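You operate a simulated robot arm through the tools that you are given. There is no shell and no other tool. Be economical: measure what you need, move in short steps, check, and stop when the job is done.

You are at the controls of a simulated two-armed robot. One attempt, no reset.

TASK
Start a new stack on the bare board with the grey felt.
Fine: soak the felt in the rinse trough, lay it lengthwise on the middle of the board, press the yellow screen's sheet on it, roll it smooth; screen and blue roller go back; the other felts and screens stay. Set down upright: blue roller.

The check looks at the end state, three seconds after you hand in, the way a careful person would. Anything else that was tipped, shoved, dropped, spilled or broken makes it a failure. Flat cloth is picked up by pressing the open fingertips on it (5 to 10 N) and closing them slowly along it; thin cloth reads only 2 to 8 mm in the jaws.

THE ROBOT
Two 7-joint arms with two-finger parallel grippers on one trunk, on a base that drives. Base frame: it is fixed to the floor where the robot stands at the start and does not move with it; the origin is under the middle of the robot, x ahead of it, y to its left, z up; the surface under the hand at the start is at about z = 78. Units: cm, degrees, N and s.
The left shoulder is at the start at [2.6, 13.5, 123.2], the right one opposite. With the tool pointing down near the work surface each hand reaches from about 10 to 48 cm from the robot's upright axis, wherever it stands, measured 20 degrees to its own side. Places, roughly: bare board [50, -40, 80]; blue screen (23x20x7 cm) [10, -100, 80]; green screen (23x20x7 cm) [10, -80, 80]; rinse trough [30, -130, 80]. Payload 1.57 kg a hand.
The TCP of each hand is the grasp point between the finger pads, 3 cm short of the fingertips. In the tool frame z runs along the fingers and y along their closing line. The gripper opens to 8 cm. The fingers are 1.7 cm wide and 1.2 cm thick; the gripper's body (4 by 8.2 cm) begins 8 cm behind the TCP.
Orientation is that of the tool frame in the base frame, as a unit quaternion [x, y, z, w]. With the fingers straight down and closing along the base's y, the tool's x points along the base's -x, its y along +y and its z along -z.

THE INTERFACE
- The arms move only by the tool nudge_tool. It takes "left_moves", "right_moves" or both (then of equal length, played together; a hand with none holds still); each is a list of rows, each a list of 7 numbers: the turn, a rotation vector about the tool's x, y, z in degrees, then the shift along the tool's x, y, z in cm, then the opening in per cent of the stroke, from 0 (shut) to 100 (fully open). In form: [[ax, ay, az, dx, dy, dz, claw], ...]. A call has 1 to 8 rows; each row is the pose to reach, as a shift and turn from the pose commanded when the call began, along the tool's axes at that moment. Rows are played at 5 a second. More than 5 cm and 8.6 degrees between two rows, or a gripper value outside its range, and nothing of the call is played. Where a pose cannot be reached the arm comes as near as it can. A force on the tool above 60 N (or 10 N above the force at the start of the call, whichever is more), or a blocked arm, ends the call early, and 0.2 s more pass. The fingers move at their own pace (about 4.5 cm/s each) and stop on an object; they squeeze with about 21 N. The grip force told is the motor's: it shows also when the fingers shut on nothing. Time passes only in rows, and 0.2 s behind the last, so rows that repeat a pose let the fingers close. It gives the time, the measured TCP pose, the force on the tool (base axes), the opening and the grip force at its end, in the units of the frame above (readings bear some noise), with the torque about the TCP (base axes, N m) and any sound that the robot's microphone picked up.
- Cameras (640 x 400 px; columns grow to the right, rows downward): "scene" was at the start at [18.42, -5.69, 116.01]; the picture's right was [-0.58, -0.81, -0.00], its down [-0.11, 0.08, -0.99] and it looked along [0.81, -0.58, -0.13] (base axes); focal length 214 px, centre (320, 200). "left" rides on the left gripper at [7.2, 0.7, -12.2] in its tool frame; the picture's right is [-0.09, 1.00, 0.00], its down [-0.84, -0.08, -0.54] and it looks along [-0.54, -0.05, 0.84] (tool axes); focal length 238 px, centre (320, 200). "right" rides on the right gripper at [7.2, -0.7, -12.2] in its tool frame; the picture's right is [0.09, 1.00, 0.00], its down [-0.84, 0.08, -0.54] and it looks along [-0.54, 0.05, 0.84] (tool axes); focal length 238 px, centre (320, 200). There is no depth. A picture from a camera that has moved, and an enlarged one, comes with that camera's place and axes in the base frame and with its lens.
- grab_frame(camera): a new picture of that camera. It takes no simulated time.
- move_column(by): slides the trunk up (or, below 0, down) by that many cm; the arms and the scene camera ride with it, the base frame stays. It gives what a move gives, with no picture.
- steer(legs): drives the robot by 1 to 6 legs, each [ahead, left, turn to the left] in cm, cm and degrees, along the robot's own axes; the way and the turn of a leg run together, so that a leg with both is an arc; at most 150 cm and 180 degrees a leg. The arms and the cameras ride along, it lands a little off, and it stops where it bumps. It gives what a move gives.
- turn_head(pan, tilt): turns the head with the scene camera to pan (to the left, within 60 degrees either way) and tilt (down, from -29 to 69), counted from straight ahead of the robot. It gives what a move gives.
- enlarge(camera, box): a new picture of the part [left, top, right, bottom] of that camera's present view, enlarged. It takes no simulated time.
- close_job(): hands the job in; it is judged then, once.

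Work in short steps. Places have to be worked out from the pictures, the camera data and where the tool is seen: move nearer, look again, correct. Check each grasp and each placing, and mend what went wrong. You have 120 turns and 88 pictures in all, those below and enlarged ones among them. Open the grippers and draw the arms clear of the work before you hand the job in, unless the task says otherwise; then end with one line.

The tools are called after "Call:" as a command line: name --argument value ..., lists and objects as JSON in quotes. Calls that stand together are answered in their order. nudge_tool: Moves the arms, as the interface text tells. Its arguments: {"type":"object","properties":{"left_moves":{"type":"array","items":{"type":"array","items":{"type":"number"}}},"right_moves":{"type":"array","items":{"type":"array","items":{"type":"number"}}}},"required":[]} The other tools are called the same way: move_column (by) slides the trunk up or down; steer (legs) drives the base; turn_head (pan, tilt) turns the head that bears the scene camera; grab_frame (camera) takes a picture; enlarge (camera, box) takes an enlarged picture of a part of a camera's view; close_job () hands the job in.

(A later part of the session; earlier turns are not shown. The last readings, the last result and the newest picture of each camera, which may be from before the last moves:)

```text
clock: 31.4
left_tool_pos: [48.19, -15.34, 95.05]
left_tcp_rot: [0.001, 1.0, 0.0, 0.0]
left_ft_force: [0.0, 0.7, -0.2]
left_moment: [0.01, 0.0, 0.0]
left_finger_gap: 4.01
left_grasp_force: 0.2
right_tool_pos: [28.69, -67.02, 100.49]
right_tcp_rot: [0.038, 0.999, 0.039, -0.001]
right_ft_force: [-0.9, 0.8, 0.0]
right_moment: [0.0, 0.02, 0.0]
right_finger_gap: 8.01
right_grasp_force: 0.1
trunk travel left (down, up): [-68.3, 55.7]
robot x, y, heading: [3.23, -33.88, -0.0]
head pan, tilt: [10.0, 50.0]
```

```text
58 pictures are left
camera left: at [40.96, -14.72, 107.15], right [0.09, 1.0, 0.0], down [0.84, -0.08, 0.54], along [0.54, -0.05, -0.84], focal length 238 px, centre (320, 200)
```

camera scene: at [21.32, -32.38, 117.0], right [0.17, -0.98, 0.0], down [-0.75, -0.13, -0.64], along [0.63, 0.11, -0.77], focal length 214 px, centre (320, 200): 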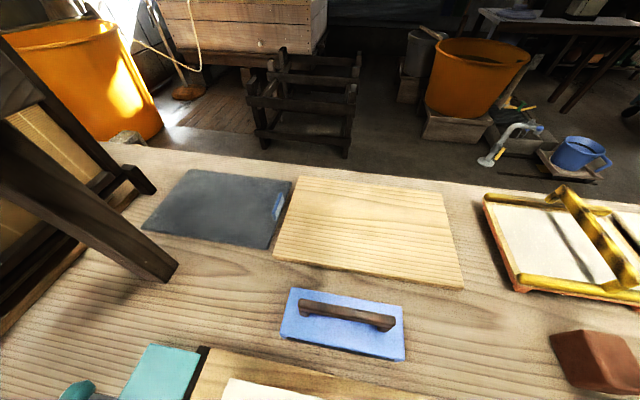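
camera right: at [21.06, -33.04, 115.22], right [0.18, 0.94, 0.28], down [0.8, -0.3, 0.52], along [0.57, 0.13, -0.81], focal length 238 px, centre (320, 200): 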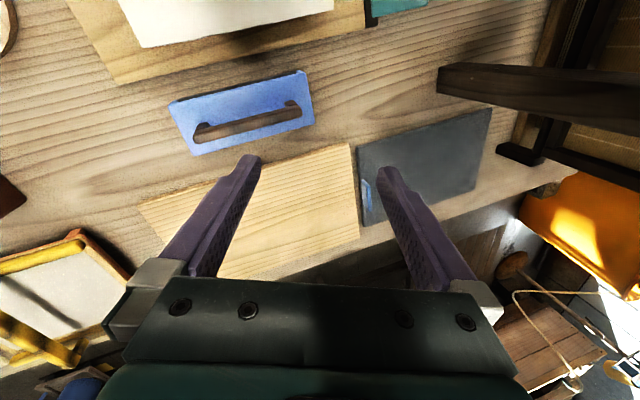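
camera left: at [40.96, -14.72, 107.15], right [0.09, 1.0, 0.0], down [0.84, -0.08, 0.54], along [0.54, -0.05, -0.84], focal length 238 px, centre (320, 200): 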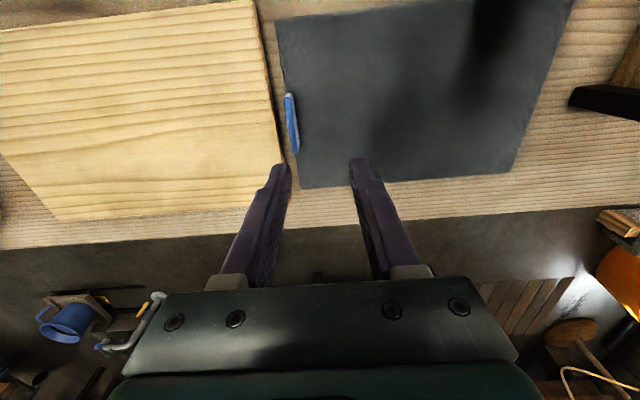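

I enlarge the tab to see whether it stands up from the felt.

Call:
enlarge --camera "left" --box '[220, 40, 420, 200]'

```text
2.50 times, centred on (320, 120) of left
camera zoom: at [40.96, -14.72, 107.15], right [0.09, 1.0, 0.0], down [0.84, -0.08, 0.54], along [0.54, -0.05, -0.84], focal length 596 px, centre (320, 400)
```

zoom: 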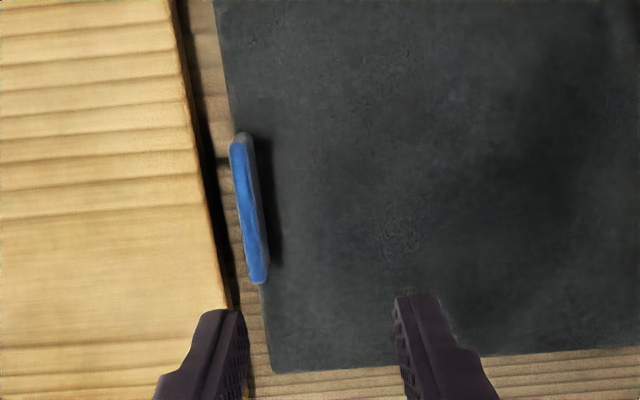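

The tab stands up ~2–3 cm (x 45–51, y≈−18.6). I'll pinch it: shift right 3 cm with narrow opening and descend to z 87, then check.

Call:
nudge_tool --left_moves '[[0, 0, 0, 0.2, -2, 2, 30], [0, 0, 0, 0.2, -3.1, 5, 28], [0, 0, 0, 0.2, -3.1, 8, 28], [0, 0, 0, 0.2, -3.1, 8, 28]]'

Call:
grab_frame --camera "left"

```text
clock: 32.4
left_tool_pos: [46.07, -17.63, 87.91]
left_tcp_rot: [0.0, 1.0, 0.0, 0.001]
left_ft_force: [0.6, -0.3, 0.3]
left_moment: [0.0, -0.03, -0.01]
left_finger_gap: 2.24
left_grasp_force: 0.2
left hand out of reach, approached as far as the arm can: row 2, 3, 4
right_tool_pos: [28.61, -66.93, 100.41]
right_tcp_rot: [0.038, 0.998, 0.04, -0.001]
right_ft_force: [0.4, 0.3, 0.2]
right_moment: [0.04, -0.02, 0.01]
right_finger_gap: 8.0
right_grasp_force: 0.1
trunk travel left (down, up): [-68.3, 55.7]
robot x, y, heading: [3.16, -33.64, 0.3]
head pan, tilt: [10.0, 50.0]
```

```text
56 pictures are left
camera left: at [38.83, -16.99, 100.11], right [0.09, 1.0, 0.0], down [0.84, -0.08, 0.54], along [0.54, -0.05, -0.84], focal length 238 px, centre (320, 200)
```

left: 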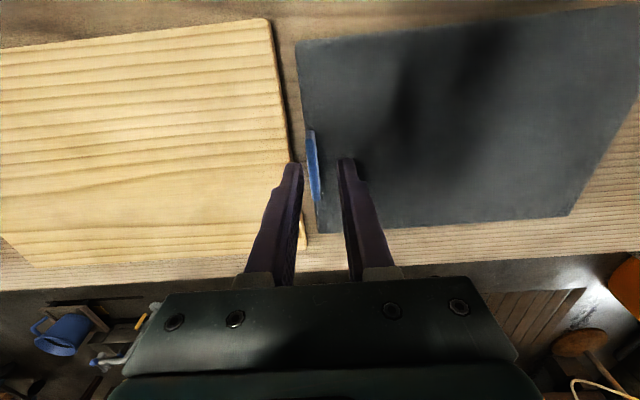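

Just out of reach; I drive 7 cm further forward (hand rides at z 88, clear).

Call:
steer --legs '[[7, 0, 0]]'

```text
clock: 33.4
left_tool_pos: [53.19, -17.68, 87.96]
left_tcp_rot: [0.001, 1.0, 0.0, 0.0]
left_ft_force: [0.3, -0.5, -0.1]
left_moment: [-0.01, -0.01, -0.02]
left_finger_gap: 2.23
left_grasp_force: 0.0
right_tool_pos: [35.75, -66.97, 100.41]
right_tcp_rot: [0.038, 0.998, 0.041, -0.002]
right_ft_force: [-0.4, -0.3, -1.0]
right_moment: [0.01, 0.02, 0.0]
right_finger_gap: 8.0
right_grasp_force: 0.1
trunk travel left (down, up): [-68.3, 55.7]
robot x, y, heading: [10.74, -33.76, -0.1]
head pan, tilt: [10.0, 50.0]
```

Works. Now put the hand at [47.9,−18.4,86.5] over the tab and look.

Call:
nudge_tool --left_moves '[[0, 0, 0, 2.6, -0.4, 0.5, 28], [0, 0, 0, 5.2, -0.75, 1.4, 28], [0, 0, 0, 5.2, -0.75, 1.4, 28]]'

Call:
enlarge --camera "left" --box '[220, 80, 420, 240]'

```text
clock: 34.1
left_tool_pos: [55.06, -21.88, 95.03]
left_tcp_rot: [0.009, 0.995, -0.016, 0.098]
left_ft_force: [0.7, 0.0, -0.1]
left_moment: [-0.04, 0.03, 0.02]
left_finger_gap: 2.23
left_grasp_force: 0.1
right_tool_pos: [34.35, -68.55, 101.25]
right_tcp_rot: [0.04, 0.999, 0.036, -0.004]
right_ft_force: [1.2, 0.1, 0.3]
right_moment: [0.0, -0.01, 0.03]
right_finger_gap: 8.01
right_grasp_force: 0.0
trunk travel left (down, up): [-68.3, 55.7]
robot x, y, heading: [9.9, -34.73, -0.1]
head pan, tilt: [10.0, 50.0]
stopped in row 3 (left hand): the arm was blocked; the commanded pose is now the measured one
```

```text
2.50 times, centred on (320, 160) of left
camera zoom: at [45.37, -20.7, 105.66], right [0.11, 0.99, -0.01], down [0.71, -0.07, 0.7], along [0.69, -0.09, -0.72], focal length 596 px, centre (320, 300)
```

zoom: 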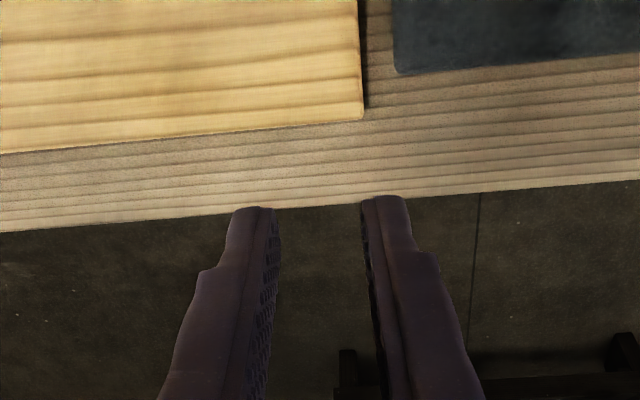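

The arm was blocked and jumped up; I check the stand and the left arm with the head.

Call:
turn_head --pan 45 --tilt 20

Call:
grab_frame --camera "scene"

```text
clock: 35.1
left_tool_pos: [54.96, -22.12, 95.26]
left_tcp_rot: [0.01, 0.995, -0.019, 0.097]
left_ft_force: [-0.4, 0.2, 0.7]
left_moment: [0.01, -0.03, -0.02]
left_finger_gap: 2.27
left_grasp_force: 0.1
right_tool_pos: [34.46, -68.55, 101.37]
right_tcp_rot: [0.04, 0.999, 0.035, -0.005]
right_ft_force: [0.8, -0.6, 0.9]
right_moment: [-0.02, 0.0, 0.0]
right_finger_gap: 8.01
right_grasp_force: 0.0
trunk travel left (down, up): [-68.3, 55.7]
robot x, y, heading: [10.21, -34.32, -0.1]
head pan, tilt: [45.0, 20.0]
```

```text
54 pictures are left
camera scene: at [26.42, -28.37, 122.16], right [0.7, -0.71, 0.0], down [-0.25, -0.25, -0.93], along [0.66, 0.66, -0.36], focal length 214 px, centre (320, 200)
```

scene: 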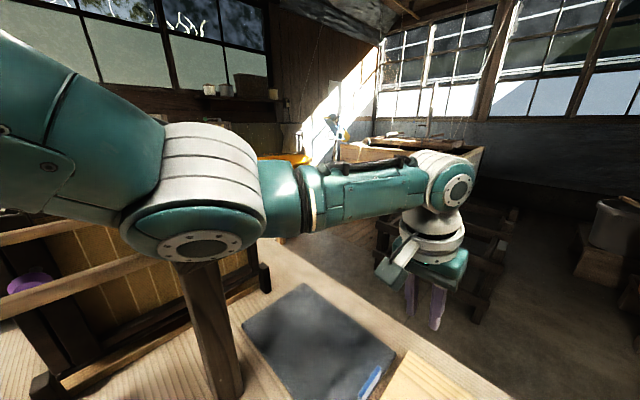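

The left elbow rests on the stand's plank. I raise the trunk 4 cm to lift it off, then back the robot away; I'll then approach with the right hand with the robot turned left instead.

Call:
move_column --by 4

Call:
steer --legs '[[0, -10, 0], [-22, 0, 0]]'

Call:
grab_frame --camera "scene"

```text
clock: 36.0
left_tool_pos: [55.02, -20.1, 97.69]
left_tcp_rot: [0.006, 0.996, -0.008, 0.09]
left_ft_force: [-0.2, -0.2, 0.6]
left_moment: [0.01, 0.01, -0.02]
left_finger_gap: 2.24
left_grasp_force: 0.1
right_tool_pos: [35.41, -67.35, 104.37]
right_tcp_rot: [0.039, 0.998, 0.041, -0.001]
right_ft_force: [0.0, 0.2, -0.4]
right_moment: [0.01, -0.02, 0.02]
right_finger_gap: 7.98
right_grasp_force: 0.2
trunk travel left (down, up): [-72.3, 51.7]
robot x, y, heading: [9.91, -34.13, 0.1]
head pan, tilt: [45.0, 20.0]
```

```text
clock: 38.4
left_tool_pos: [33.17, -29.96, 97.88]
left_tcp_rot: [0.005, 0.996, -0.009, 0.089]
left_ft_force: [-0.6, -0.3, -0.1]
left_moment: [-0.01, 0.0, 0.01]
left_finger_gap: 2.24
left_grasp_force: 0.0
right_tool_pos: [13.57, -77.21, 104.41]
right_tcp_rot: [0.039, 0.998, 0.04, -0.001]
right_ft_force: [0.7, -0.3, -0.2]
right_moment: [0.02, -0.01, -0.01]
right_finger_gap: 8.02
right_grasp_force: 0.0
trunk travel left (down, up): [-72.3, 51.7]
robot x, y, heading: [-11.48, -43.74, -0.1]
head pan, tilt: [45.0, 20.0]
```

```text
53 pictures are left
camera scene: at [5.27, -37.24, 125.55], right [0.71, -0.71, 0.0], down [-0.24, -0.24, -0.94], along [0.66, 0.66, -0.34], focal length 214 px, centre (320, 200)
```

scene: 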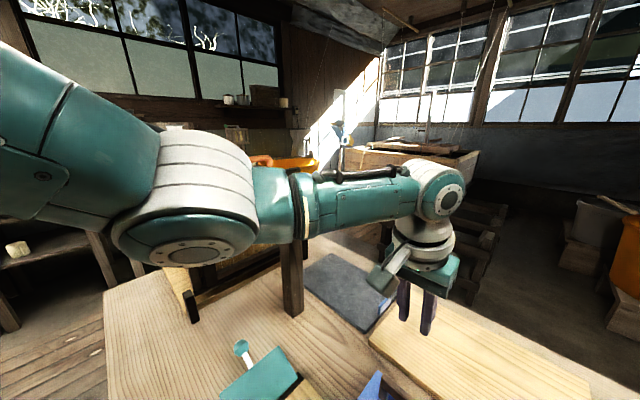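

Clear. I tuck the left hand back, lower the trunk 6 cm, and turn the robot 48° left so the right arm points at the tab.

Call:
nudge_tool --left_moves '[[0, 0, 0, 3, 0, -3, 28], [0, 0, 0, 6, 0, -6, 28], [0, 0, 0, 10, 0, -8, 28], [0, 0, 0, 14, 0, -10, 28], [0, 0, 0, 16, 0, -12, 28], [0, 0, 0, 16, 0, -12, 28]]'

Call:
steer --legs '[[0, 0, 48]]'

Call:
move_column --by -6

Call:
turn_head --pan -15 --tilt 35

Call:
grab_frame --camera "scene"

```text
clock: 39.8
left_tool_pos: [15.19, -29.54, 106.41]
left_tcp_rot: [0.005, 0.996, -0.008, 0.09]
left_ft_force: [-0.4, -0.4, 0.2]
left_moment: [0.0, 0.03, 0.01]
left_finger_gap: 2.23
left_grasp_force: 0.2
right_tool_pos: [13.55, -77.15, 104.35]
right_tcp_rot: [0.04, 0.998, 0.04, -0.001]
right_ft_force: [-0.6, -0.4, -0.4]
right_moment: [0.03, 0.01, 0.01]
right_finger_gap: 7.99
right_grasp_force: 0.1
trunk travel left (down, up): [-72.3, 51.7]
robot x, y, heading: [-11.35, -44.0, -0.2]
head pan, tilt: [45.0, 20.0]
```

```text
clock: 42.4
left_tool_pos: [-4.79, -14.07, 106.56]
left_tcp_rot: [-0.411, 0.907, 0.029, 0.086]
left_ft_force: [-0.2, 0.6, -0.2]
left_moment: [0.02, 0.04, -0.01]
left_finger_gap: 2.24
left_grasp_force: 0.1
right_tool_pos: [29.92, -46.38, 104.47]
right_tcp_rot: [-0.382, 0.923, 0.036, -0.018]
right_ft_force: [0.4, 0.3, 0.1]
right_moment: [0.0, 0.02, 0.05]
right_finger_gap: 8.0
right_grasp_force: 0.1
trunk travel left (down, up): [-72.3, 51.7]
robot x, y, heading: [-11.24, -43.72, 49.7]
head pan, tilt: [45.0, 20.0]
```

```text
clock: 43.4
left_tool_pos: [-4.95, -14.19, 100.43]
left_tcp_rot: [-0.412, 0.907, 0.03, 0.085]
left_ft_force: [-0.5, 0.5, 0.2]
left_moment: [-0.01, 0.01, -0.01]
left_finger_gap: 2.23
left_grasp_force: 0.0
right_tool_pos: [30.17, -46.47, 98.38]
right_tcp_rot: [-0.382, 0.923, 0.036, -0.017]
right_ft_force: [0.8, -0.2, -0.2]
right_moment: [-0.01, 0.01, -0.04]
right_finger_gap: 8.0
right_grasp_force: 0.0
trunk travel left (down, up): [-66.3, 57.7]
robot x, y, heading: [-11.63, -43.77, 49.2]
head pan, tilt: [45.0, 20.0]
```

```text
clock: 44.7
left_tool_pos: [-4.9, -14.16, 100.49]
left_tcp_rot: [-0.412, 0.907, 0.029, 0.085]
left_ft_force: [-0.1, -0.3, 0.0]
left_moment: [-0.03, 0.02, 0.01]
left_finger_gap: 2.24
left_grasp_force: 0.0
right_tool_pos: [30.07, -46.38, 98.37]
right_tcp_rot: [-0.382, 0.923, 0.036, -0.018]
right_ft_force: [1.1, -0.7, -0.2]
right_moment: [0.01, 0.01, 0.02]
right_finger_gap: 8.0
right_grasp_force: 0.1
trunk travel left (down, up): [-66.3, 57.7]
robot x, y, heading: [-11.22, -43.95, 49.3]
head pan, tilt: [-15.0, 35.0]
```

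```text
52 pictures are left
camera scene: at [2.46, -31.26, 117.17], right [0.57, -0.82, 0.0], down [-0.47, -0.32, -0.82], along [0.68, 0.46, -0.57], focal length 214 px, centre (320, 200)
```

scene: 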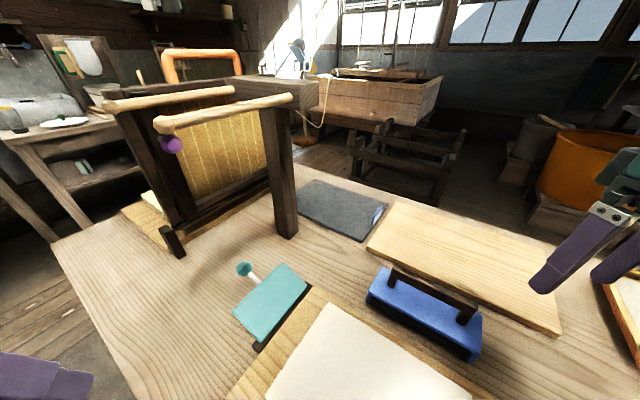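

Great view. I pull the left hand in, then turn 11° more and drive to about (16,−45) so the right hand can reach the tab from the right.

Call:
nudge_tool --left_moves '[[0, 0, 0, 3.4, -2.3, 0, 28], [0, 0, 0, 6.8, -4.6, 0, 28], [0, 0, 0, 6.8, -4.6, 0, 28]]'

Call:
steer --legs '[[0, 0, 11], [0, -24, 0], [12, 0, 0]]'

Call:
turn_head --pan -20 --tilt 45

Call:
grab_frame --camera "scene"

```text
clock: 45.5
left_tool_pos: [-5.88, -22.21, 99.24]
left_tcp_rot: [-0.411, 0.907, 0.03, 0.085]
left_ft_force: [0.9, -1.5, 0.0]
left_moment: [-0.01, -0.01, -0.01]
left_finger_gap: 2.27
left_grasp_force: 0.0
right_tool_pos: [30.12, -46.42, 98.24]
right_tcp_rot: [-0.383, 0.923, 0.035, -0.018]
right_ft_force: [0.6, 0.1, 0.6]
right_moment: [0.02, -0.02, 0.0]
right_finger_gap: 8.02
right_grasp_force: 0.0
trunk travel left (down, up): [-66.3, 57.7]
robot x, y, heading: [-11.85, -44.0, 49.4]
head pan, tilt: [-15.0, 35.0]
```

```text
clock: 48.9
left_tool_pos: [16.81, -23.19, 99.34]
left_tcp_rot: [-0.497, 0.863, 0.037, 0.083]
left_ft_force: [-0.2, 0.1, -0.1]
left_moment: [0.01, 0.01, 0.02]
left_finger_gap: 2.23
left_grasp_force: 0.0
right_tool_pos: [56.75, -39.94, 98.39]
right_tcp_rot: [-0.47, 0.882, 0.034, -0.022]
right_ft_force: [0.1, -0.3, 0.0]
right_moment: [-0.01, -0.01, -0.01]
right_finger_gap: 8.01
right_grasp_force: 0.1
trunk travel left (down, up): [-66.3, 57.7]
robot x, y, heading: [15.38, -45.33, 60.3]
head pan, tilt: [-15.0, 35.0]
```

```text
clock: 49.6
left_tool_pos: [16.88, -23.13, 99.39]
left_tcp_rot: [-0.497, 0.863, 0.039, 0.081]
left_ft_force: [0.8, 0.3, -0.5]
left_moment: [0.02, -0.01, 0.01]
left_finger_gap: 2.23
left_grasp_force: 0.1
right_tool_pos: [56.75, -40.01, 98.39]
right_tcp_rot: [-0.47, 0.882, 0.034, -0.021]
right_ft_force: [-0.1, 0.0, -0.3]
right_moment: [0.01, 0.0, 0.0]
right_finger_gap: 7.99
right_grasp_force: 0.1
trunk travel left (down, up): [-66.3, 57.7]
robot x, y, heading: [15.15, -45.57, 60.5]
head pan, tilt: [-20.0, 45.0]
```

```text
51 pictures are left
camera scene: at [26.76, -31.49, 115.69], right [0.65, -0.76, 0.0], down [-0.54, -0.46, -0.71], along [0.54, 0.46, -0.71], focal length 214 px, centre (320, 200)
```

scene: 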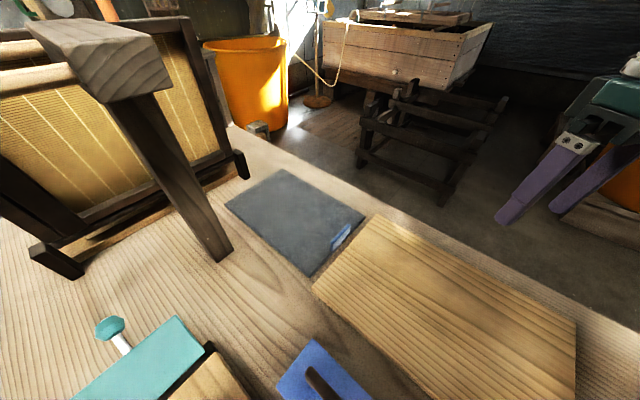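

Tab confirmed at [48,−18.7]. I bring the right hand above it at z≈92, turning the wrist so that the fingers close along y.

Call:
nudge_tool --right_moves '[[0.5, -0.3, 7, -1.64, 2.35, 0.98, 60], [1, -0.6, 14, -3.3, 4.7, 1.96, 40], [1.5, -0.9, 21, -4.9, 7.05, 2.94, 28], [2, -1.2, 28, -6.55, 9.4, 3.9, 28], [2.5, -1.5, 35, -8.2, 11.75, 4.9, 28], [3.1, -1.9, 42, -9.8, 14.1, 5.9, 28], [3.6, -2.2, 49, -11.5, 16.45, 6.9, 28], [4.1, -2.5, 56, -13.1, 18.8, 7.85, 28]]'

Call:
enlarge --camera "right" --box '[200, 40, 440, 240]'

```text
clock: 50.1
left_tool_pos: [16.79, -23.22, 99.33]
left_tcp_rot: [-0.496, 0.863, 0.038, 0.082]
left_ft_force: [0.8, -0.4, -0.2]
left_moment: [0.01, 0.01, -0.01]
left_finger_gap: 2.24
left_grasp_force: 0.0
right_tool_pos: [55.08, -37.89, 96.05]
right_tcp_rot: [-0.302, 0.949, 0.074, -0.049]
right_ft_force: [0.7, 0.2, -0.4]
right_moment: [0.01, 0.02, 0.01]
right_finger_gap: 3.44
right_grasp_force: 0.1
trunk travel left (down, up): [-66.3, 57.7]
robot x, y, heading: [15.49, -45.47, 60.8]
head pan, tilt: [-20.0, 45.0]
stopped in row 2 (right hand): the arm was blocked; the commanded pose is now the measured one
```

```text
2.00 times, centred on (320, 140) of right
camera zoom: at [51.19, -44.14, 108.25], right [-0.64, 0.75, 0.17], down [0.71, 0.49, 0.5], along [0.29, 0.44, -0.85], focal length 477 px, centre (320, 320)
```

zoom: 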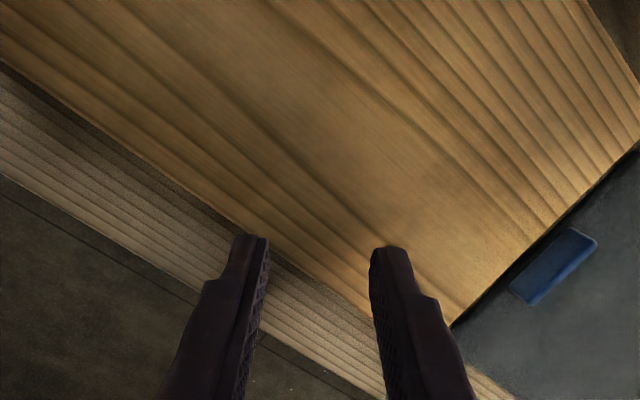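

Blocked again when moving leftwards. I look at the right arm's elbow and shoulder from the head to find what it meets.

Call:
turn_head --pan -60 --tilt -8

Call:
grab_frame --camera "scene"

```text
clock: 51.4
left_tool_pos: [16.74, -23.13, 99.33]
left_tcp_rot: [-0.497, 0.863, 0.038, 0.081]
left_ft_force: [0.6, -0.3, -0.4]
left_moment: [-0.01, -0.02, 0.03]
left_finger_gap: 2.23
left_grasp_force: 0.0
right_tool_pos: [55.05, -37.82, 96.12]
right_tcp_rot: [-0.302, 0.949, 0.074, -0.05]
right_ft_force: [1.1, -0.6, 0.3]
right_moment: [0.01, -0.02, -0.01]
right_finger_gap: 3.19
right_grasp_force: 0.1
trunk travel left (down, up): [-66.3, 57.7]
robot x, y, heading: [15.6, -45.25, 60.4]
head pan, tilt: [-60.0, -8.0]
```

```text
49 pictures are left
camera scene: at [29.14, -36.69, 124.0], right [0.01, -1.0, 0.0], down [0.14, 0.0, -0.99], along [0.99, 0.01, 0.14], focal length 214 px, centre (320, 200)
```

scene: 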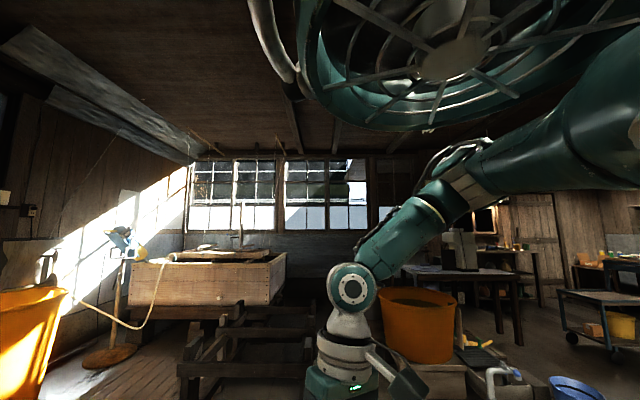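

The caged thing moves with the robot (part of it) and limits the right elbow; so I use the left hand, approaching from farther right. I turn to 38° and shift right.

Call:
steer --legs '[[0, 0, -22], [1.5, -13.5, 0]]'

Call:
turn_head --pan 15 --tilt 40

Call:
grab_frame --camera "scene"

```text
clock: 52.9
left_tool_pos: [23.62, -24.92, 99.11]
left_tcp_rot: [-0.345, 0.935, 0.026, 0.082]
left_ft_force: [-0.1, -0.7, -0.7]
left_moment: [-0.02, -0.01, 0.0]
left_finger_gap: 2.24
left_grasp_force: 0.1
right_tool_pos: [54.73, -52.03, 95.98]
right_tcp_rot: [-0.134, 0.987, 0.08, -0.039]
right_ft_force: [-0.2, -0.2, 0.3]
right_moment: [-0.04, 0.0, 0.0]
right_finger_gap: 3.2
right_grasp_force: 0.1
trunk travel left (down, up): [-66.3, 57.7]
robot x, y, heading: [15.47, -46.03, 40.6]
head pan, tilt: [-60.0, -8.0]
stopped in leg 1: the robot was blocked; the commanded pose is now the measured one
```

```text
clock: 54.3
left_tool_pos: [23.49, -24.87, 98.99]
left_tcp_rot: [-0.345, 0.935, 0.029, 0.08]
left_ft_force: [0.0, -1.3, 0.2]
left_moment: [0.0, 0.0, 0.0]
left_finger_gap: 2.24
left_grasp_force: 0.0
right_tool_pos: [54.92, -52.31, 96.02]
right_tcp_rot: [-0.134, 0.987, 0.079, -0.037]
right_ft_force: [0.6, 0.2, 0.0]
right_moment: [0.0, -0.03, -0.02]
right_finger_gap: 3.18
right_grasp_force: 0.1
trunk travel left (down, up): [-66.3, 57.7]
robot x, y, heading: [15.27, -45.59, 40.7]
head pan, tilt: [15.0, 40.0]
```

```text
48 pictures are left
camera scene: at [29.4, -33.27, 116.9], right [0.68, -0.73, 0.0], down [-0.44, -0.4, -0.8], along [0.59, 0.55, -0.59], focal length 214 px, centre (320, 200)
```

scene: 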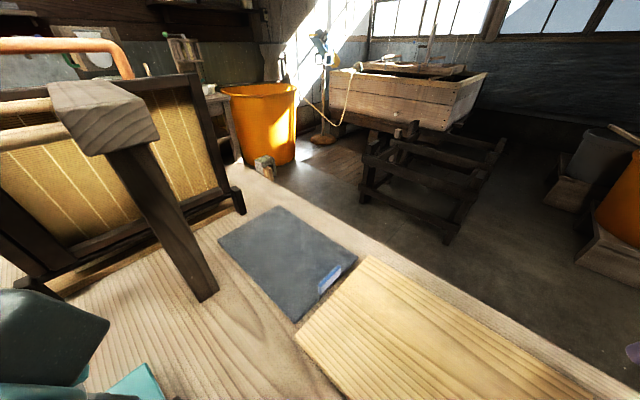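

The base stopped against something at 40.6°, but the tab is now straight ahead at 42 cm. I take the left hand to above the tab, levelled with fingers closing along y.

Call:
nudge_tool --left_moves '[[0.6, 1.6, 6.7, -3.6, -1.8, 1.5, 28], [1.1, 3.1, 13.5, -7.1, -3.7, 3, 28], [1.7, 4.7, 20.2, -10.7, -5.5, 4.8, 28], [2.3, 6.3, 26.9, -14.3, -7.3, 6.8, 28], [2.8, 7.8, 33.7, -17.8, -9.2, 8.8, 28], [3.4, 9.4, 40.4, -21.4, -11, 10.8, 28], [3.4, 9.4, 40.4, -21.4, -11, 10.8, 28]]'

Call:
enlarge --camera "left" --box '[200, 40, 440, 240]'

```text
clock: 55.9
left_tool_pos: [46.67, -18.82, 93.12]
left_tcp_rot: [0.002, 1.0, -0.002, 0.006]
left_ft_force: [0.1, -0.4, -1.0]
left_moment: [0.01, -0.02, -0.02]
left_finger_gap: 2.23
left_grasp_force: 0.2
left hand out of reach, approached as far as the arm can: row 6, 7
right_tool_pos: [55.07, -51.91, 96.04]
right_tcp_rot: [-0.135, 0.987, 0.081, -0.036]
right_ft_force: [0.2, 0.1, 0.4]
right_moment: [0.0, 0.01, 0.03]
right_finger_gap: 3.22
right_grasp_force: 0.1
trunk travel left (down, up): [-66.3, 57.7]
robot x, y, heading: [15.51, -45.41, 40.7]
head pan, tilt: [15.0, 40.0]
```

```text
2.00 times, centred on (320, 140) of left
camera zoom: at [39.21, -18.16, 105.18], right [0.1, 1.0, 0.0], down [0.83, -0.08, 0.55], along [0.55, -0.05, -0.83], focal length 477 px, centre (320, 320)
```

zoom: 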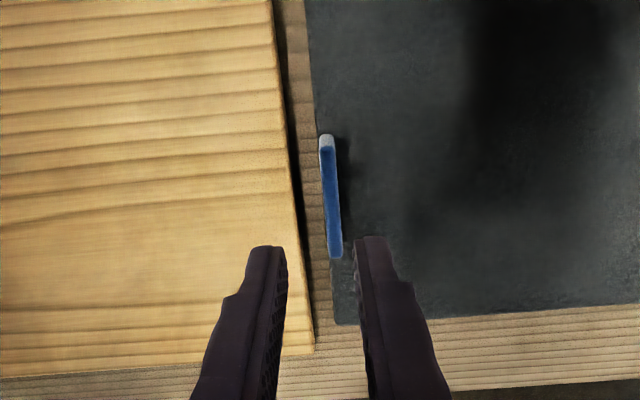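

The left hand gets there but is at the reach edge. I drive 4 cm ahead and 3 cm right.

Call:
steer --legs '[[4, -3, 0]]'

```text
clock: 56.9
left_tool_pos: [51.63, -18.59, 93.12]
left_tcp_rot: [0.002, 1.0, -0.002, 0.005]
left_ft_force: [0.0, -0.4, -0.3]
left_moment: [0.0, 0.0, -0.01]
left_finger_gap: 2.25
left_grasp_force: 0.1
right_tool_pos: [60.2, -51.6, 95.99]
right_tcp_rot: [-0.135, 0.987, 0.081, -0.036]
right_ft_force: [-0.3, 0.3, -0.9]
right_moment: [-0.01, 0.01, 0.01]
right_finger_gap: 3.19
right_grasp_force: 0.0
trunk travel left (down, up): [-66.3, 57.7]
robot x, y, heading: [20.47, -45.31, 40.5]
head pan, tilt: [15.0, 40.0]
```

Tab centre ≈[47.5,−18.35]. I move over it and down to z 86.

Call:
nudge_tool --left_moves '[[0, 0, 0, 2, 0.1, 2.3, 28], [0, 0, 0, 4.1, 0.2, 4.6, 28], [0, 0, 0, 4.1, 0.2, 7, 28], [0, 0, 0, 4.1, 0.2, 7, 28]]'

Call:
enlarge --camera "left" --box '[240, 100, 400, 220]'

```text
clock: 57.9
left_tool_pos: [47.89, -18.32, 86.09]
left_tcp_rot: [0.002, 1.0, -0.002, 0.005]
left_ft_force: [0.5, -0.5, 0.5]
left_moment: [0.01, 0.02, 0.02]
left_finger_gap: 2.24
left_grasp_force: 0.0
right_tool_pos: [60.26, -51.58, 96.03]
right_tcp_rot: [-0.132, 0.987, 0.08, -0.036]
right_ft_force: [-0.4, 0.4, -0.3]
right_moment: [0.01, -0.01, 0.0]
right_finger_gap: 3.2
right_grasp_force: 0.0
trunk travel left (down, up): [-66.3, 57.7]
robot x, y, heading: [20.5, -45.32, 40.2]
head pan, tilt: [15.0, 40.0]
```

```text
3.33 times, centred on (320, 160) of left
camera zoom: at [40.42, -17.58, 98.18], right [0.1, 1.0, 0.0], down [0.83, -0.08, 0.55], along [0.55, -0.05, -0.83], focal length 794 px, centre (320, 333)
```

zoom: 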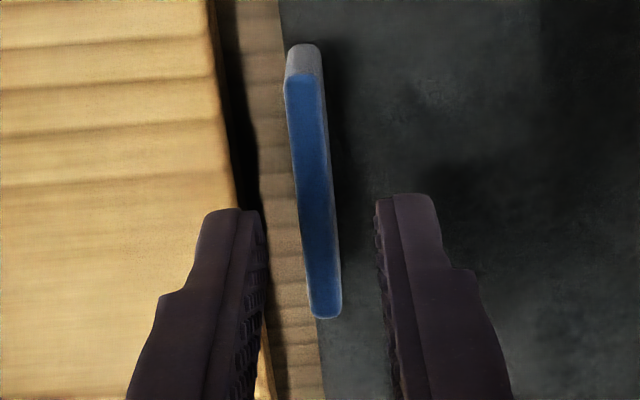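

The tab is centred between the fingers. I narrow slightly, descend 2.8 cm and close.

Call:
nudge_tool --left_moves '[[0, 0, 0, 0, 0, 1, 23], [0, 0, 0, 0, 0, 2, 23], [0, 0, 0, 0, 0, 2.8, 23], [0, 0, 0, 0, 0, 2.8, 23]]'

Call:
nudge_tool --left_moves '[[0, 0, 0, 0, 0, 0, 12], [0, 0, 0, 0, 0, 0, 4], [0, 0, 0, 0, 0, 0, 0], [0, 0, 0, 0, 0, 0, 0]]'

Call:
enlarge --camera "left" --box '[240, 100, 400, 220]'

```text
clock: 58.9
left_tool_pos: [47.03, -18.7, 83.49]
left_tcp_rot: [0.003, 1.0, -0.002, 0.005]
left_ft_force: [0.7, -0.5, 0.1]
left_moment: [0.01, -0.03, 0.0]
left_finger_gap: 1.87
left_grasp_force: 0.1
left hand out of reach, approached as far as the arm can: row 3, 4
right_tool_pos: [60.21, -51.62, 96.16]
right_tcp_rot: [-0.133, 0.987, 0.08, -0.036]
right_ft_force: [0.8, 0.7, 0.2]
right_moment: [-0.03, 0.02, -0.02]
right_finger_gap: 3.19
right_grasp_force: 0.2
trunk travel left (down, up): [-66.3, 57.7]
robot x, y, heading: [20.17, -45.21, 40.3]
head pan, tilt: [15.0, 40.0]
```

```text
clock: 59.9
left_tool_pos: [47.08, -18.52, 83.62]
left_tcp_rot: [0.002, 1.0, -0.001, 0.006]
left_ft_force: [0.5, -0.2, 0.8]
left_moment: [0.01, -0.01, -0.06]
left_finger_gap: 0.75
left_grasp_force: 21.2
right_tool_pos: [60.15, -51.62, 96.03]
right_tcp_rot: [-0.134, 0.987, 0.081, -0.036]
right_ft_force: [-0.3, -0.3, -0.3]
right_moment: [-0.02, -0.04, 0.01]
right_finger_gap: 3.21
right_grasp_force: 0.1
trunk travel left (down, up): [-66.3, 57.7]
robot x, y, heading: [20.38, -45.1, 40.6]
head pan, tilt: [15.0, 40.0]
```

```text
3.33 times, centred on (320, 160) of left
camera zoom: at [39.6, -17.77, 95.63], right [0.1, 1.0, 0.0], down [0.83, -0.08, 0.55], along [0.55, -0.05, -0.83], focal length 794 px, centre (320, 333)
```

zoom: 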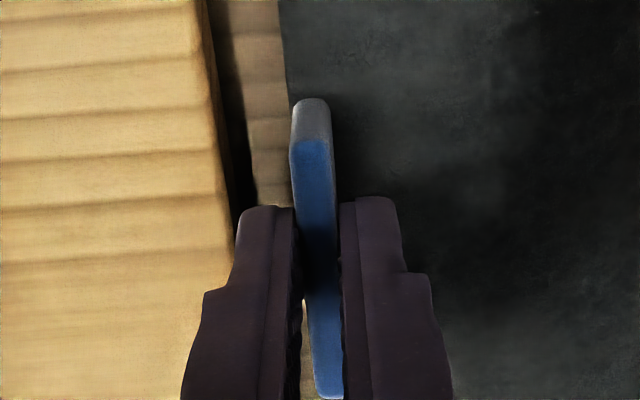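

Tab gripped (0.75 cm, 21 N). I lift 8 cm and look.

Call:
nudge_tool --left_moves '[[0, 0, 0, 0, 0, -2, 0], [0, 0, 0, 0, 0, -4, 0], [0, 0, 0, 0, 0, -6, 0], [0, 0, 0, 0, 0, -8, 0], [0, 0, 0, 0, 0, -8, 0]]'

Call:
grab_frame --camera "scene"

```text
clock: 61.1
left_tool_pos: [46.89, -18.53, 91.78]
left_tcp_rot: [0.002, 1.0, -0.001, 0.004]
left_ft_force: [0.4, 0.1, -1.0]
left_moment: [-0.13, 0.04, 0.01]
left_finger_gap: 0.75
left_grasp_force: 20.6
right_tool_pos: [60.22, -51.63, 95.98]
right_tcp_rot: [-0.134, 0.987, 0.08, -0.036]
right_ft_force: [0.1, 1.0, 0.1]
right_moment: [-0.01, 0.01, -0.01]
right_finger_gap: 3.21
right_grasp_force: 0.0
trunk travel left (down, up): [-66.3, 57.7]
robot x, y, heading: [20.68, -45.08, 40.7]
head pan, tilt: [15.0, 40.0]
```

```text
44 pictures are left
camera scene: at [33.05, -31.69, 116.41], right [0.82, -0.57, 0.0], down [-0.36, -0.53, -0.77], along [0.43, 0.63, -0.64], focal length 214 px, centre (320, 200)
```

scene: 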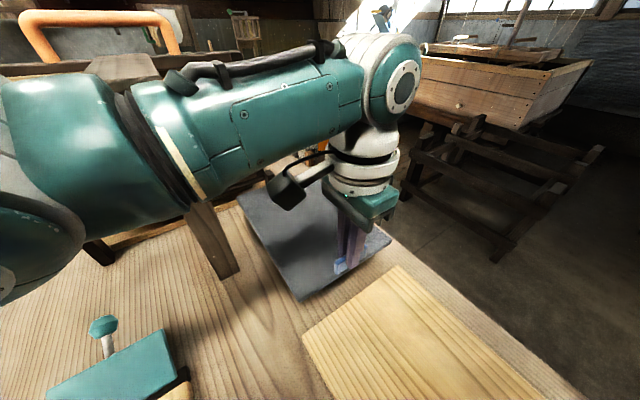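

The felt follows. I lift another 16 cm and look from the left hand camera.

Call:
nudge_tool --left_moves '[[0, 0, 0, 0, 0, -2.5, 0], [0, 0, 0, 0, 0, -5, 0], [0, 0, 0, 0, 0, -8, 0], [0, 0, 0, 0, 0, -11, 0], [0, 0, 0, 0, 0, -14, 0], [0, 0, 0, 0, 0, -16, 0], [0, 0, 0, 0, 0, -16, 0]]'

Call:
grab_frame --camera "left"

```text
clock: 62.7
left_tool_pos: [46.83, -18.52, 107.67]
left_tcp_rot: [0.002, 1.0, -0.002, 0.005]
left_ft_force: [-0.1, -0.4, -1.1]
left_moment: [-0.12, 0.03, 0.01]
left_finger_gap: 0.76
left_grasp_force: 21.0
right_tool_pos: [60.29, -51.66, 96.09]
right_tcp_rot: [-0.135, 0.987, 0.081, -0.037]
right_ft_force: [-0.8, -0.3, -0.7]
right_moment: [-0.01, 0.01, 0.03]
right_finger_gap: 3.21
right_grasp_force: 0.0
trunk travel left (down, up): [-66.3, 57.7]
robot x, y, heading: [20.55, -45.35, 40.6]
head pan, tilt: [15.0, 40.0]
```

```text
43 pictures are left
camera left: at [39.32, -17.75, 119.7], right [0.1, 1.0, 0.0], down [0.83, -0.08, 0.55], along [0.55, -0.05, -0.83], focal length 238 px, centre (320, 200)
```

left: 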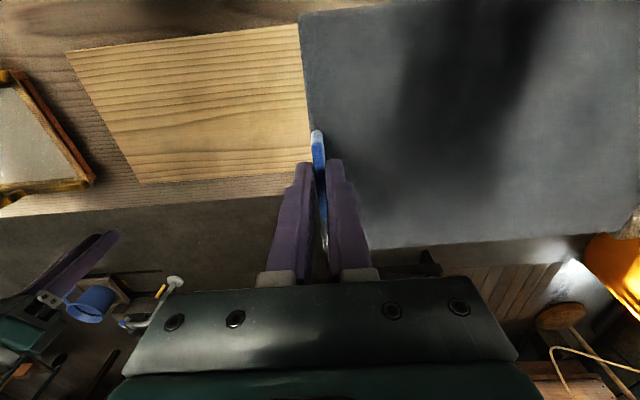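

The felt is a stiff slab (about 0.1 kg), held level by its tab. I slide it −y away from the stand's plank, raising the right hand a bit too.

Call:
nudge_tool --left_moves '[[0, 0, 0, 0, -3, 0, 0], [0, 0, 0, 0, -6.5, 0, 0], [0, 0, 0, 0, -10, 0, 0], [0, 0, 0, 0, -14, 0, 0], [0, 0, 0, 0, -18, 0, 0], [0, 0, 0, 0, -18, 0, 0]]' --right_moves '[[0, 0, 0, 0, 0, -1, 40], [0, 0, 0, 0, 0, -2, 40], [0, 0, 0, 0, 0, -3, 40], [0, 0, 0, 0, 0, -4, 40], [0, 0, 0, 0, 0, -5, 40], [0, 0, 0, 0, 0, -5, 40]]'

Call:
steer --legs '[[-40, 0, 0]]'

```text
clock: 63.8
left_tool_pos: [46.83, -34.0, 107.79]
left_tcp_rot: [0.003, 1.0, 0.005, 0.004]
left_ft_force: [-2.6, 14.6, 12.8]
left_moment: [-1.81, 0.97, -1.25]
left_finger_gap: 0.73
left_grasp_force: 20.6
right_tool_pos: [60.58, -52.26, 100.68]
right_tcp_rot: [-0.133, 0.987, 0.082, -0.036]
right_ft_force: [0.0, -0.3, 0.1]
right_moment: [0.0, -0.03, 0.02]
right_finger_gap: 3.19
right_grasp_force: 0.0
trunk travel left (down, up): [-66.3, 57.7]
robot x, y, heading: [20.59, -44.89, 40.7]
head pan, tilt: [15.0, 40.0]
stopped in row 5 (left hand): the force on the tool passed its limit at 92 N (the readings are from after the stop); the commanded pose is now the measured one
```

```text
clock: 66.4
left_tool_pos: [15.97, -60.47, 107.62]
left_tcp_rot: [0.001, 1.0, 0.004, 0.005]
left_ft_force: [15.2, 22.2, 16.7]
left_moment: [-2.7, 3.07, -1.81]
left_finger_gap: 0.76
left_grasp_force: 20.9
right_tool_pos: [29.92, -78.68, 100.62]
right_tcp_rot: [-0.135, 0.987, 0.08, -0.037]
right_ft_force: [0.1, 0.0, -0.5]
right_moment: [0.0, -0.01, 0.01]
right_finger_gap: 3.19
right_grasp_force: 0.0
trunk travel left (down, up): [-66.3, 57.7]
robot x, y, heading: [-10.68, -71.79, 40.9]
head pan, tilt: [15.0, 40.0]
```

The felt's near corner touches the robot's own head. I move the hand 9 cm outwards (+x) to free it.

Call:
nudge_tool --left_moves '[[0, 0, 0, -2, 0, 0, 0], [0, 0, 0, -5, 0, 0, 0], [0, 0, 0, -8, 0, 0, 0], [0, 0, 0, -8, 0, 0, 0]]'

Call:
grab_frame --camera "scene"

Call:
grab_frame --camera "left"

```text
clock: 67.4
left_tool_pos: [20.9, -60.46, 107.51]
left_tcp_rot: [0.001, 1.0, 0.004, 0.005]
left_ft_force: [-0.3, -0.2, -1.0]
left_moment: [-0.1, 0.04, 0.02]
left_finger_gap: 0.75
left_grasp_force: 20.7
left hand out of reach, approached as far as the arm can: row 3, 4
right_tool_pos: [29.76, -78.68, 100.69]
right_tcp_rot: [-0.136, 0.987, 0.08, -0.036]
right_ft_force: [-0.1, -0.7, 0.4]
right_moment: [0.0, 0.01, -0.02]
right_finger_gap: 3.18
right_grasp_force: 0.1
trunk travel left (down, up): [-66.3, 57.7]
robot x, y, heading: [-10.24, -71.84, 41.0]
head pan, tilt: [15.0, 40.0]
```

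```text
42 pictures are left
camera scene: at [2.18, -58.15, 116.41], right [0.83, -0.56, 0.0], down [-0.36, -0.53, -0.77], along [0.43, 0.63, -0.64], focal length 214 px, centre (320, 200)
```

scene: 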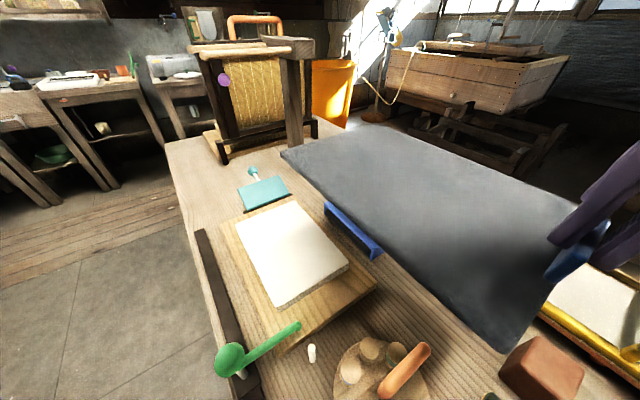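

```text
41 pictures are left
camera left: at [13.48, -59.93, 119.58], right [0.09, 1.0, 0.01], down [0.83, -0.08, 0.55], along [0.55, -0.04, -0.84], focal length 238 px, centre (320, 200)
```

left: 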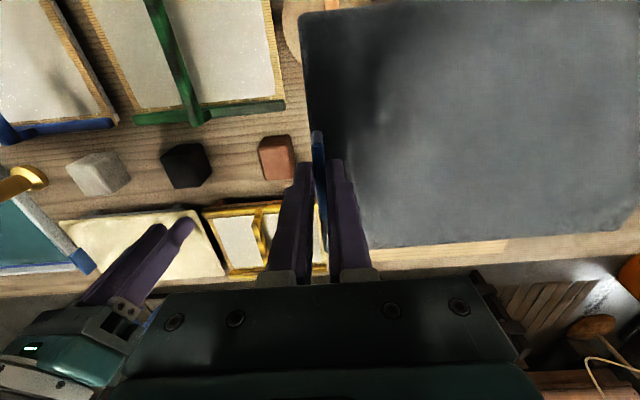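

All good and the felt is held level. I back off, turn 90° right toward the trough (felt at z≈104 stays above everything), then look.

Call:
steer --legs '[[-15, 0, 0], [0, 0, -90]]'

Call:
turn_head --pan -5 --tilt 30

Call:
grab_frame --camera "scene"

```text
clock: 72.5
left_tool_pos: [-9.82, -112.64, 107.5]
left_tcp_rot: [0.698, 0.716, 0.0, 0.006]
left_ft_force: [-0.4, 0.1, -0.6]
left_moment: [-0.03, 0.13, -0.02]
left_finger_gap: 0.72
left_grasp_force: 21.5
right_tool_pos: [-27.71, -121.9, 100.67]
right_tcp_rot: [0.591, 0.802, 0.083, 0.031]
right_ft_force: [0.0, 0.5, -0.5]
right_moment: [-0.01, -0.04, 0.01]
right_finger_gap: 3.2
right_grasp_force: 0.0
trunk travel left (down, up): [-66.3, 57.7]
robot x, y, heading: [-21.6, -82.04, -47.7]
head pan, tilt: [15.0, 40.0]
```

```text
clock: 73.3
left_tool_pos: [-9.72, -112.45, 107.58]
left_tcp_rot: [0.697, 0.717, -0.001, 0.006]
left_ft_force: [0.4, 0.4, -0.9]
left_moment: [0.0, 0.08, -0.01]
left_finger_gap: 0.74
left_grasp_force: 20.8
right_tool_pos: [-27.73, -121.95, 100.75]
right_tcp_rot: [0.591, 0.802, 0.083, 0.031]
right_ft_force: [0.4, 0.2, -0.2]
right_moment: [-0.03, 0.03, 0.02]
right_finger_gap: 3.17
right_grasp_force: 0.1
trunk travel left (down, up): [-66.3, 57.7]
robot x, y, heading: [-21.89, -81.32, -47.6]
head pan, tilt: [-5.0, 30.0]
```

```text
40 pictures are left
camera scene: at [-9.22, -95.98, 117.77], right [-0.77, -0.63, 0.0], down [-0.33, 0.4, -0.86], along [0.54, -0.66, -0.52], focal length 214 px, centre (320, 200)
```

scene: 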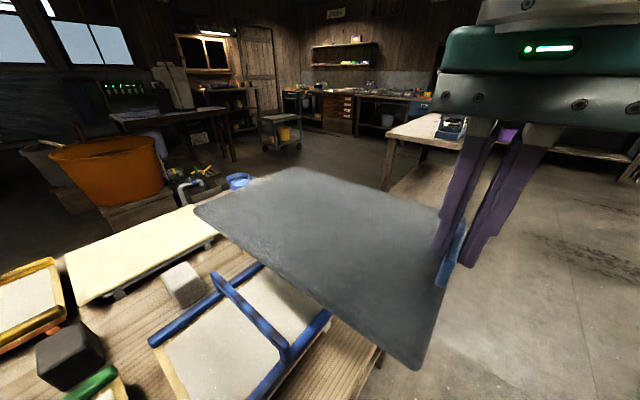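

The felt now extends along +x. I drive to bring it above the trough.

Call:
steer --legs '[[31.5, 7.5, -1.5]]'

Call:
turn_head --pan 20 --tilt 45

Call:
grab_frame --camera "scene"

Call:
grab_frame --camera "left"

```text
clock: 75.4
left_tool_pos: [15.15, -130.51, 107.47]
left_tcp_rot: [0.707, 0.708, 0.0, 0.006]
left_ft_force: [0.0, 0.0, -1.9]
left_moment: [-0.02, 0.12, 0.02]
left_finger_gap: 0.73
left_grasp_force: 21.6
right_tool_pos: [-3.02, -139.46, 100.7]
right_tcp_rot: [0.601, 0.794, 0.083, 0.031]
right_ft_force: [0.5, 0.6, -0.5]
right_moment: [0.04, 0.0, -0.01]
right_finger_gap: 3.22
right_grasp_force: 0.0
trunk travel left (down, up): [-66.3, 57.7]
robot x, y, heading: [3.77, -99.1, -48.8]
head pan, tilt: [-5.0, 30.0]
```

```text
clock: 76.3
left_tool_pos: [15.14, -130.4, 107.46]
left_tcp_rot: [0.707, 0.708, 0.0, 0.005]
left_ft_force: [-0.4, -0.2, -0.6]
left_moment: [0.04, 0.11, -0.01]
left_finger_gap: 0.73
left_grasp_force: 21.3
right_tool_pos: [-2.89, -139.42, 100.66]
right_tcp_rot: [0.6, 0.795, 0.082, 0.031]
right_ft_force: [-0.1, -0.4, -0.3]
right_moment: [-0.01, -0.01, -0.01]
right_finger_gap: 3.2
right_grasp_force: 0.1
trunk travel left (down, up): [-66.3, 57.7]
robot x, y, heading: [3.88, -99.23, -48.8]
head pan, tilt: [20.0, 45.0]
```

```text
39 pictures are left
camera scene: at [17.75, -110.7, 115.69], right [-0.48, -0.87, 0.0], down [-0.62, 0.34, -0.71], along [0.62, -0.34, -0.71], focal length 214 px, centre (320, 200)
```

scene: 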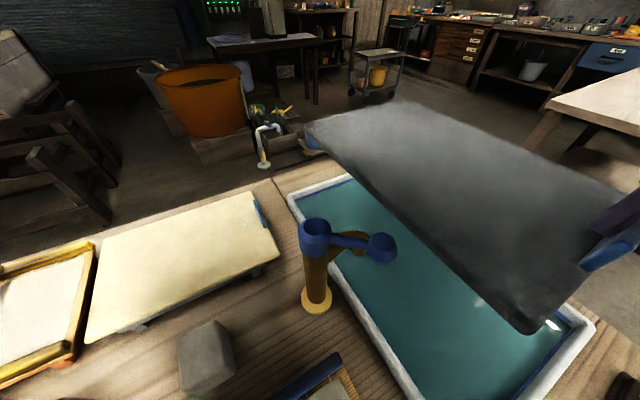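

```text
38 pictures are left
camera left: at [15.61, -123.15, 119.58], right [1.0, -0.09, 0.01], down [-0.08, -0.83, 0.55], along [-0.04, -0.55, -0.84], focal length 238 px, centre (320, 200)
```

left: 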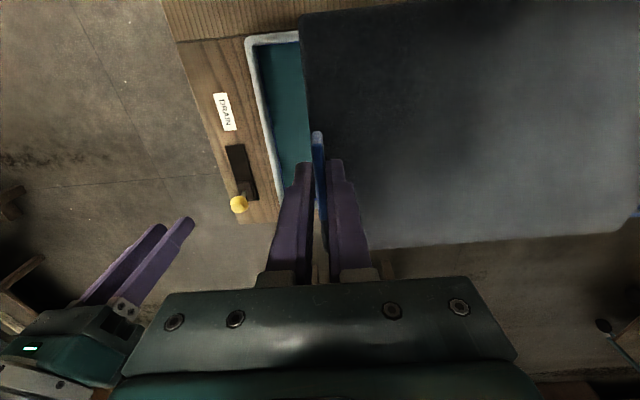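

The trough rim spans x≈7–50, y≈−120.5…−145, with a tap spout over its near edge around [26,−122,96]. I shift the felt to centre y≈−133.3 and lower a little, then check clearance to the spout.

Call:
nudge_tool --left_moves '[[0, 0, 0, -1, 0.3, 1, 0], [0, 0, 0, -1.9, 0.5, 2.5, 0], [0, 0, 0, -1.9, 0.5, 2.5, 0]]'

Call:
enlarge --camera "scene" --box '[260, 120, 640, 400]'

```text
clock: 77.1
left_tool_pos: [16.18, -131.63, 104.76]
left_tcp_rot: [0.706, 0.708, 0.0, 0.005]
left_ft_force: [0.0, -0.6, -0.5]
left_moment: [0.01, 0.11, 0.04]
left_finger_gap: 0.74
left_grasp_force: 20.9
left hand out of reach, approached as far as the arm can: row 2, 3
right_tool_pos: [-2.92, -139.47, 100.72]
right_tcp_rot: [0.601, 0.794, 0.082, 0.032]
right_ft_force: [0.1, -0.3, 0.1]
right_moment: [-0.02, 0.0, 0.0]
right_finger_gap: 3.23
right_grasp_force: 0.2
trunk travel left (down, up): [-66.3, 57.7]
robot x, y, heading: [3.95, -99.24, -49.0]
head pan, tilt: [20.0, 45.0]
```

```text
1.43 times, centred on (450, 260) of scene
camera zoom: at [17.74, -110.68, 115.68], right [-0.48, -0.88, 0.0], down [-0.62, 0.34, -0.71], along [0.62, -0.34, -0.71], focal length 306 px, centre (134, 114)
```

zoom: 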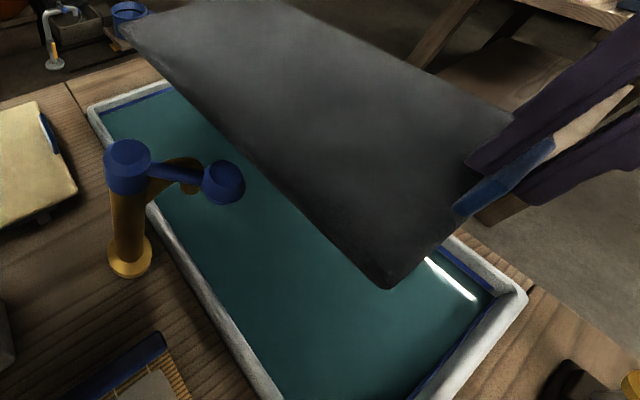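

The spout may graze the felt's near edge, so I'll lower past it with the felt shifted toward −y, then slide under. First drive 6 cm ahead for reach.

Call:
steer --legs '[[5.5, 0, 0]]'

Call:
nudge_tool --left_moves '[[0, 0, 0, 0, -0.5, 2, 0], [0, 0, 0, 0, -1, 5, 0], [0, 0, 0, 0, -1.5, 8, 0], [0, 0, 0, 0, -2, 11, 0], [0, 0, 0, 0, -2, 13, 0], [0, 0, 0, 0, -2, 13, 0]]'

Call:
grab_frame --camera "scene"

```text
clock: 78.1
left_tool_pos: [19.6, -135.73, 104.82]
left_tcp_rot: [0.707, 0.708, 0.0, 0.006]
left_ft_force: [0.1, 0.3, -1.2]
left_moment: [0.03, 0.16, -0.02]
left_finger_gap: 0.74
left_grasp_force: 20.8
right_tool_pos: [0.52, -143.4, 100.63]
right_tcp_rot: [0.6, 0.795, 0.082, 0.031]
right_ft_force: [-0.7, -0.2, -0.1]
right_moment: [0.02, -0.02, 0.0]
right_finger_gap: 3.19
right_grasp_force: 0.0
trunk travel left (down, up): [-66.3, 57.7]
robot x, y, heading: [7.34, -102.85, -48.9]
head pan, tilt: [20.0, 45.0]
```

```text
clock: 79.5
left_tool_pos: [17.98, -133.54, 95.51]
left_tcp_rot: [0.705, 0.709, 0.0, 0.008]
left_ft_force: [1.4, -2.4, 0.0]
left_moment: [-0.03, -0.11, -0.33]
left_finger_gap: 0.79
left_grasp_force: 20.5
left hand out of reach, approached as far as the arm can: row 1, 2, 3, 4, 5, 6
right_tool_pos: [0.55, -143.42, 100.7]
right_tcp_rot: [0.601, 0.795, 0.082, 0.032]
right_ft_force: [0.3, -0.1, -0.7]
right_moment: [0.02, 0.02, 0.02]
right_finger_gap: 3.21
right_grasp_force: 0.0
trunk travel left (down, up): [-66.3, 57.7]
robot x, y, heading: [7.28, -103.21, -49.2]
head pan, tilt: [20.0, 45.0]
```

```text
36 pictures are left
camera scene: at [21.02, -114.51, 115.2], right [-0.48, -0.88, 0.0], down [-0.66, 0.36, -0.66], along [0.58, -0.32, -0.75], focal length 214 px, centre (320, 200)
```

scene: 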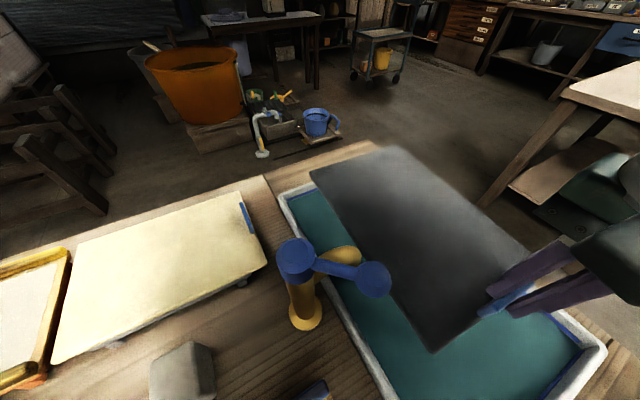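

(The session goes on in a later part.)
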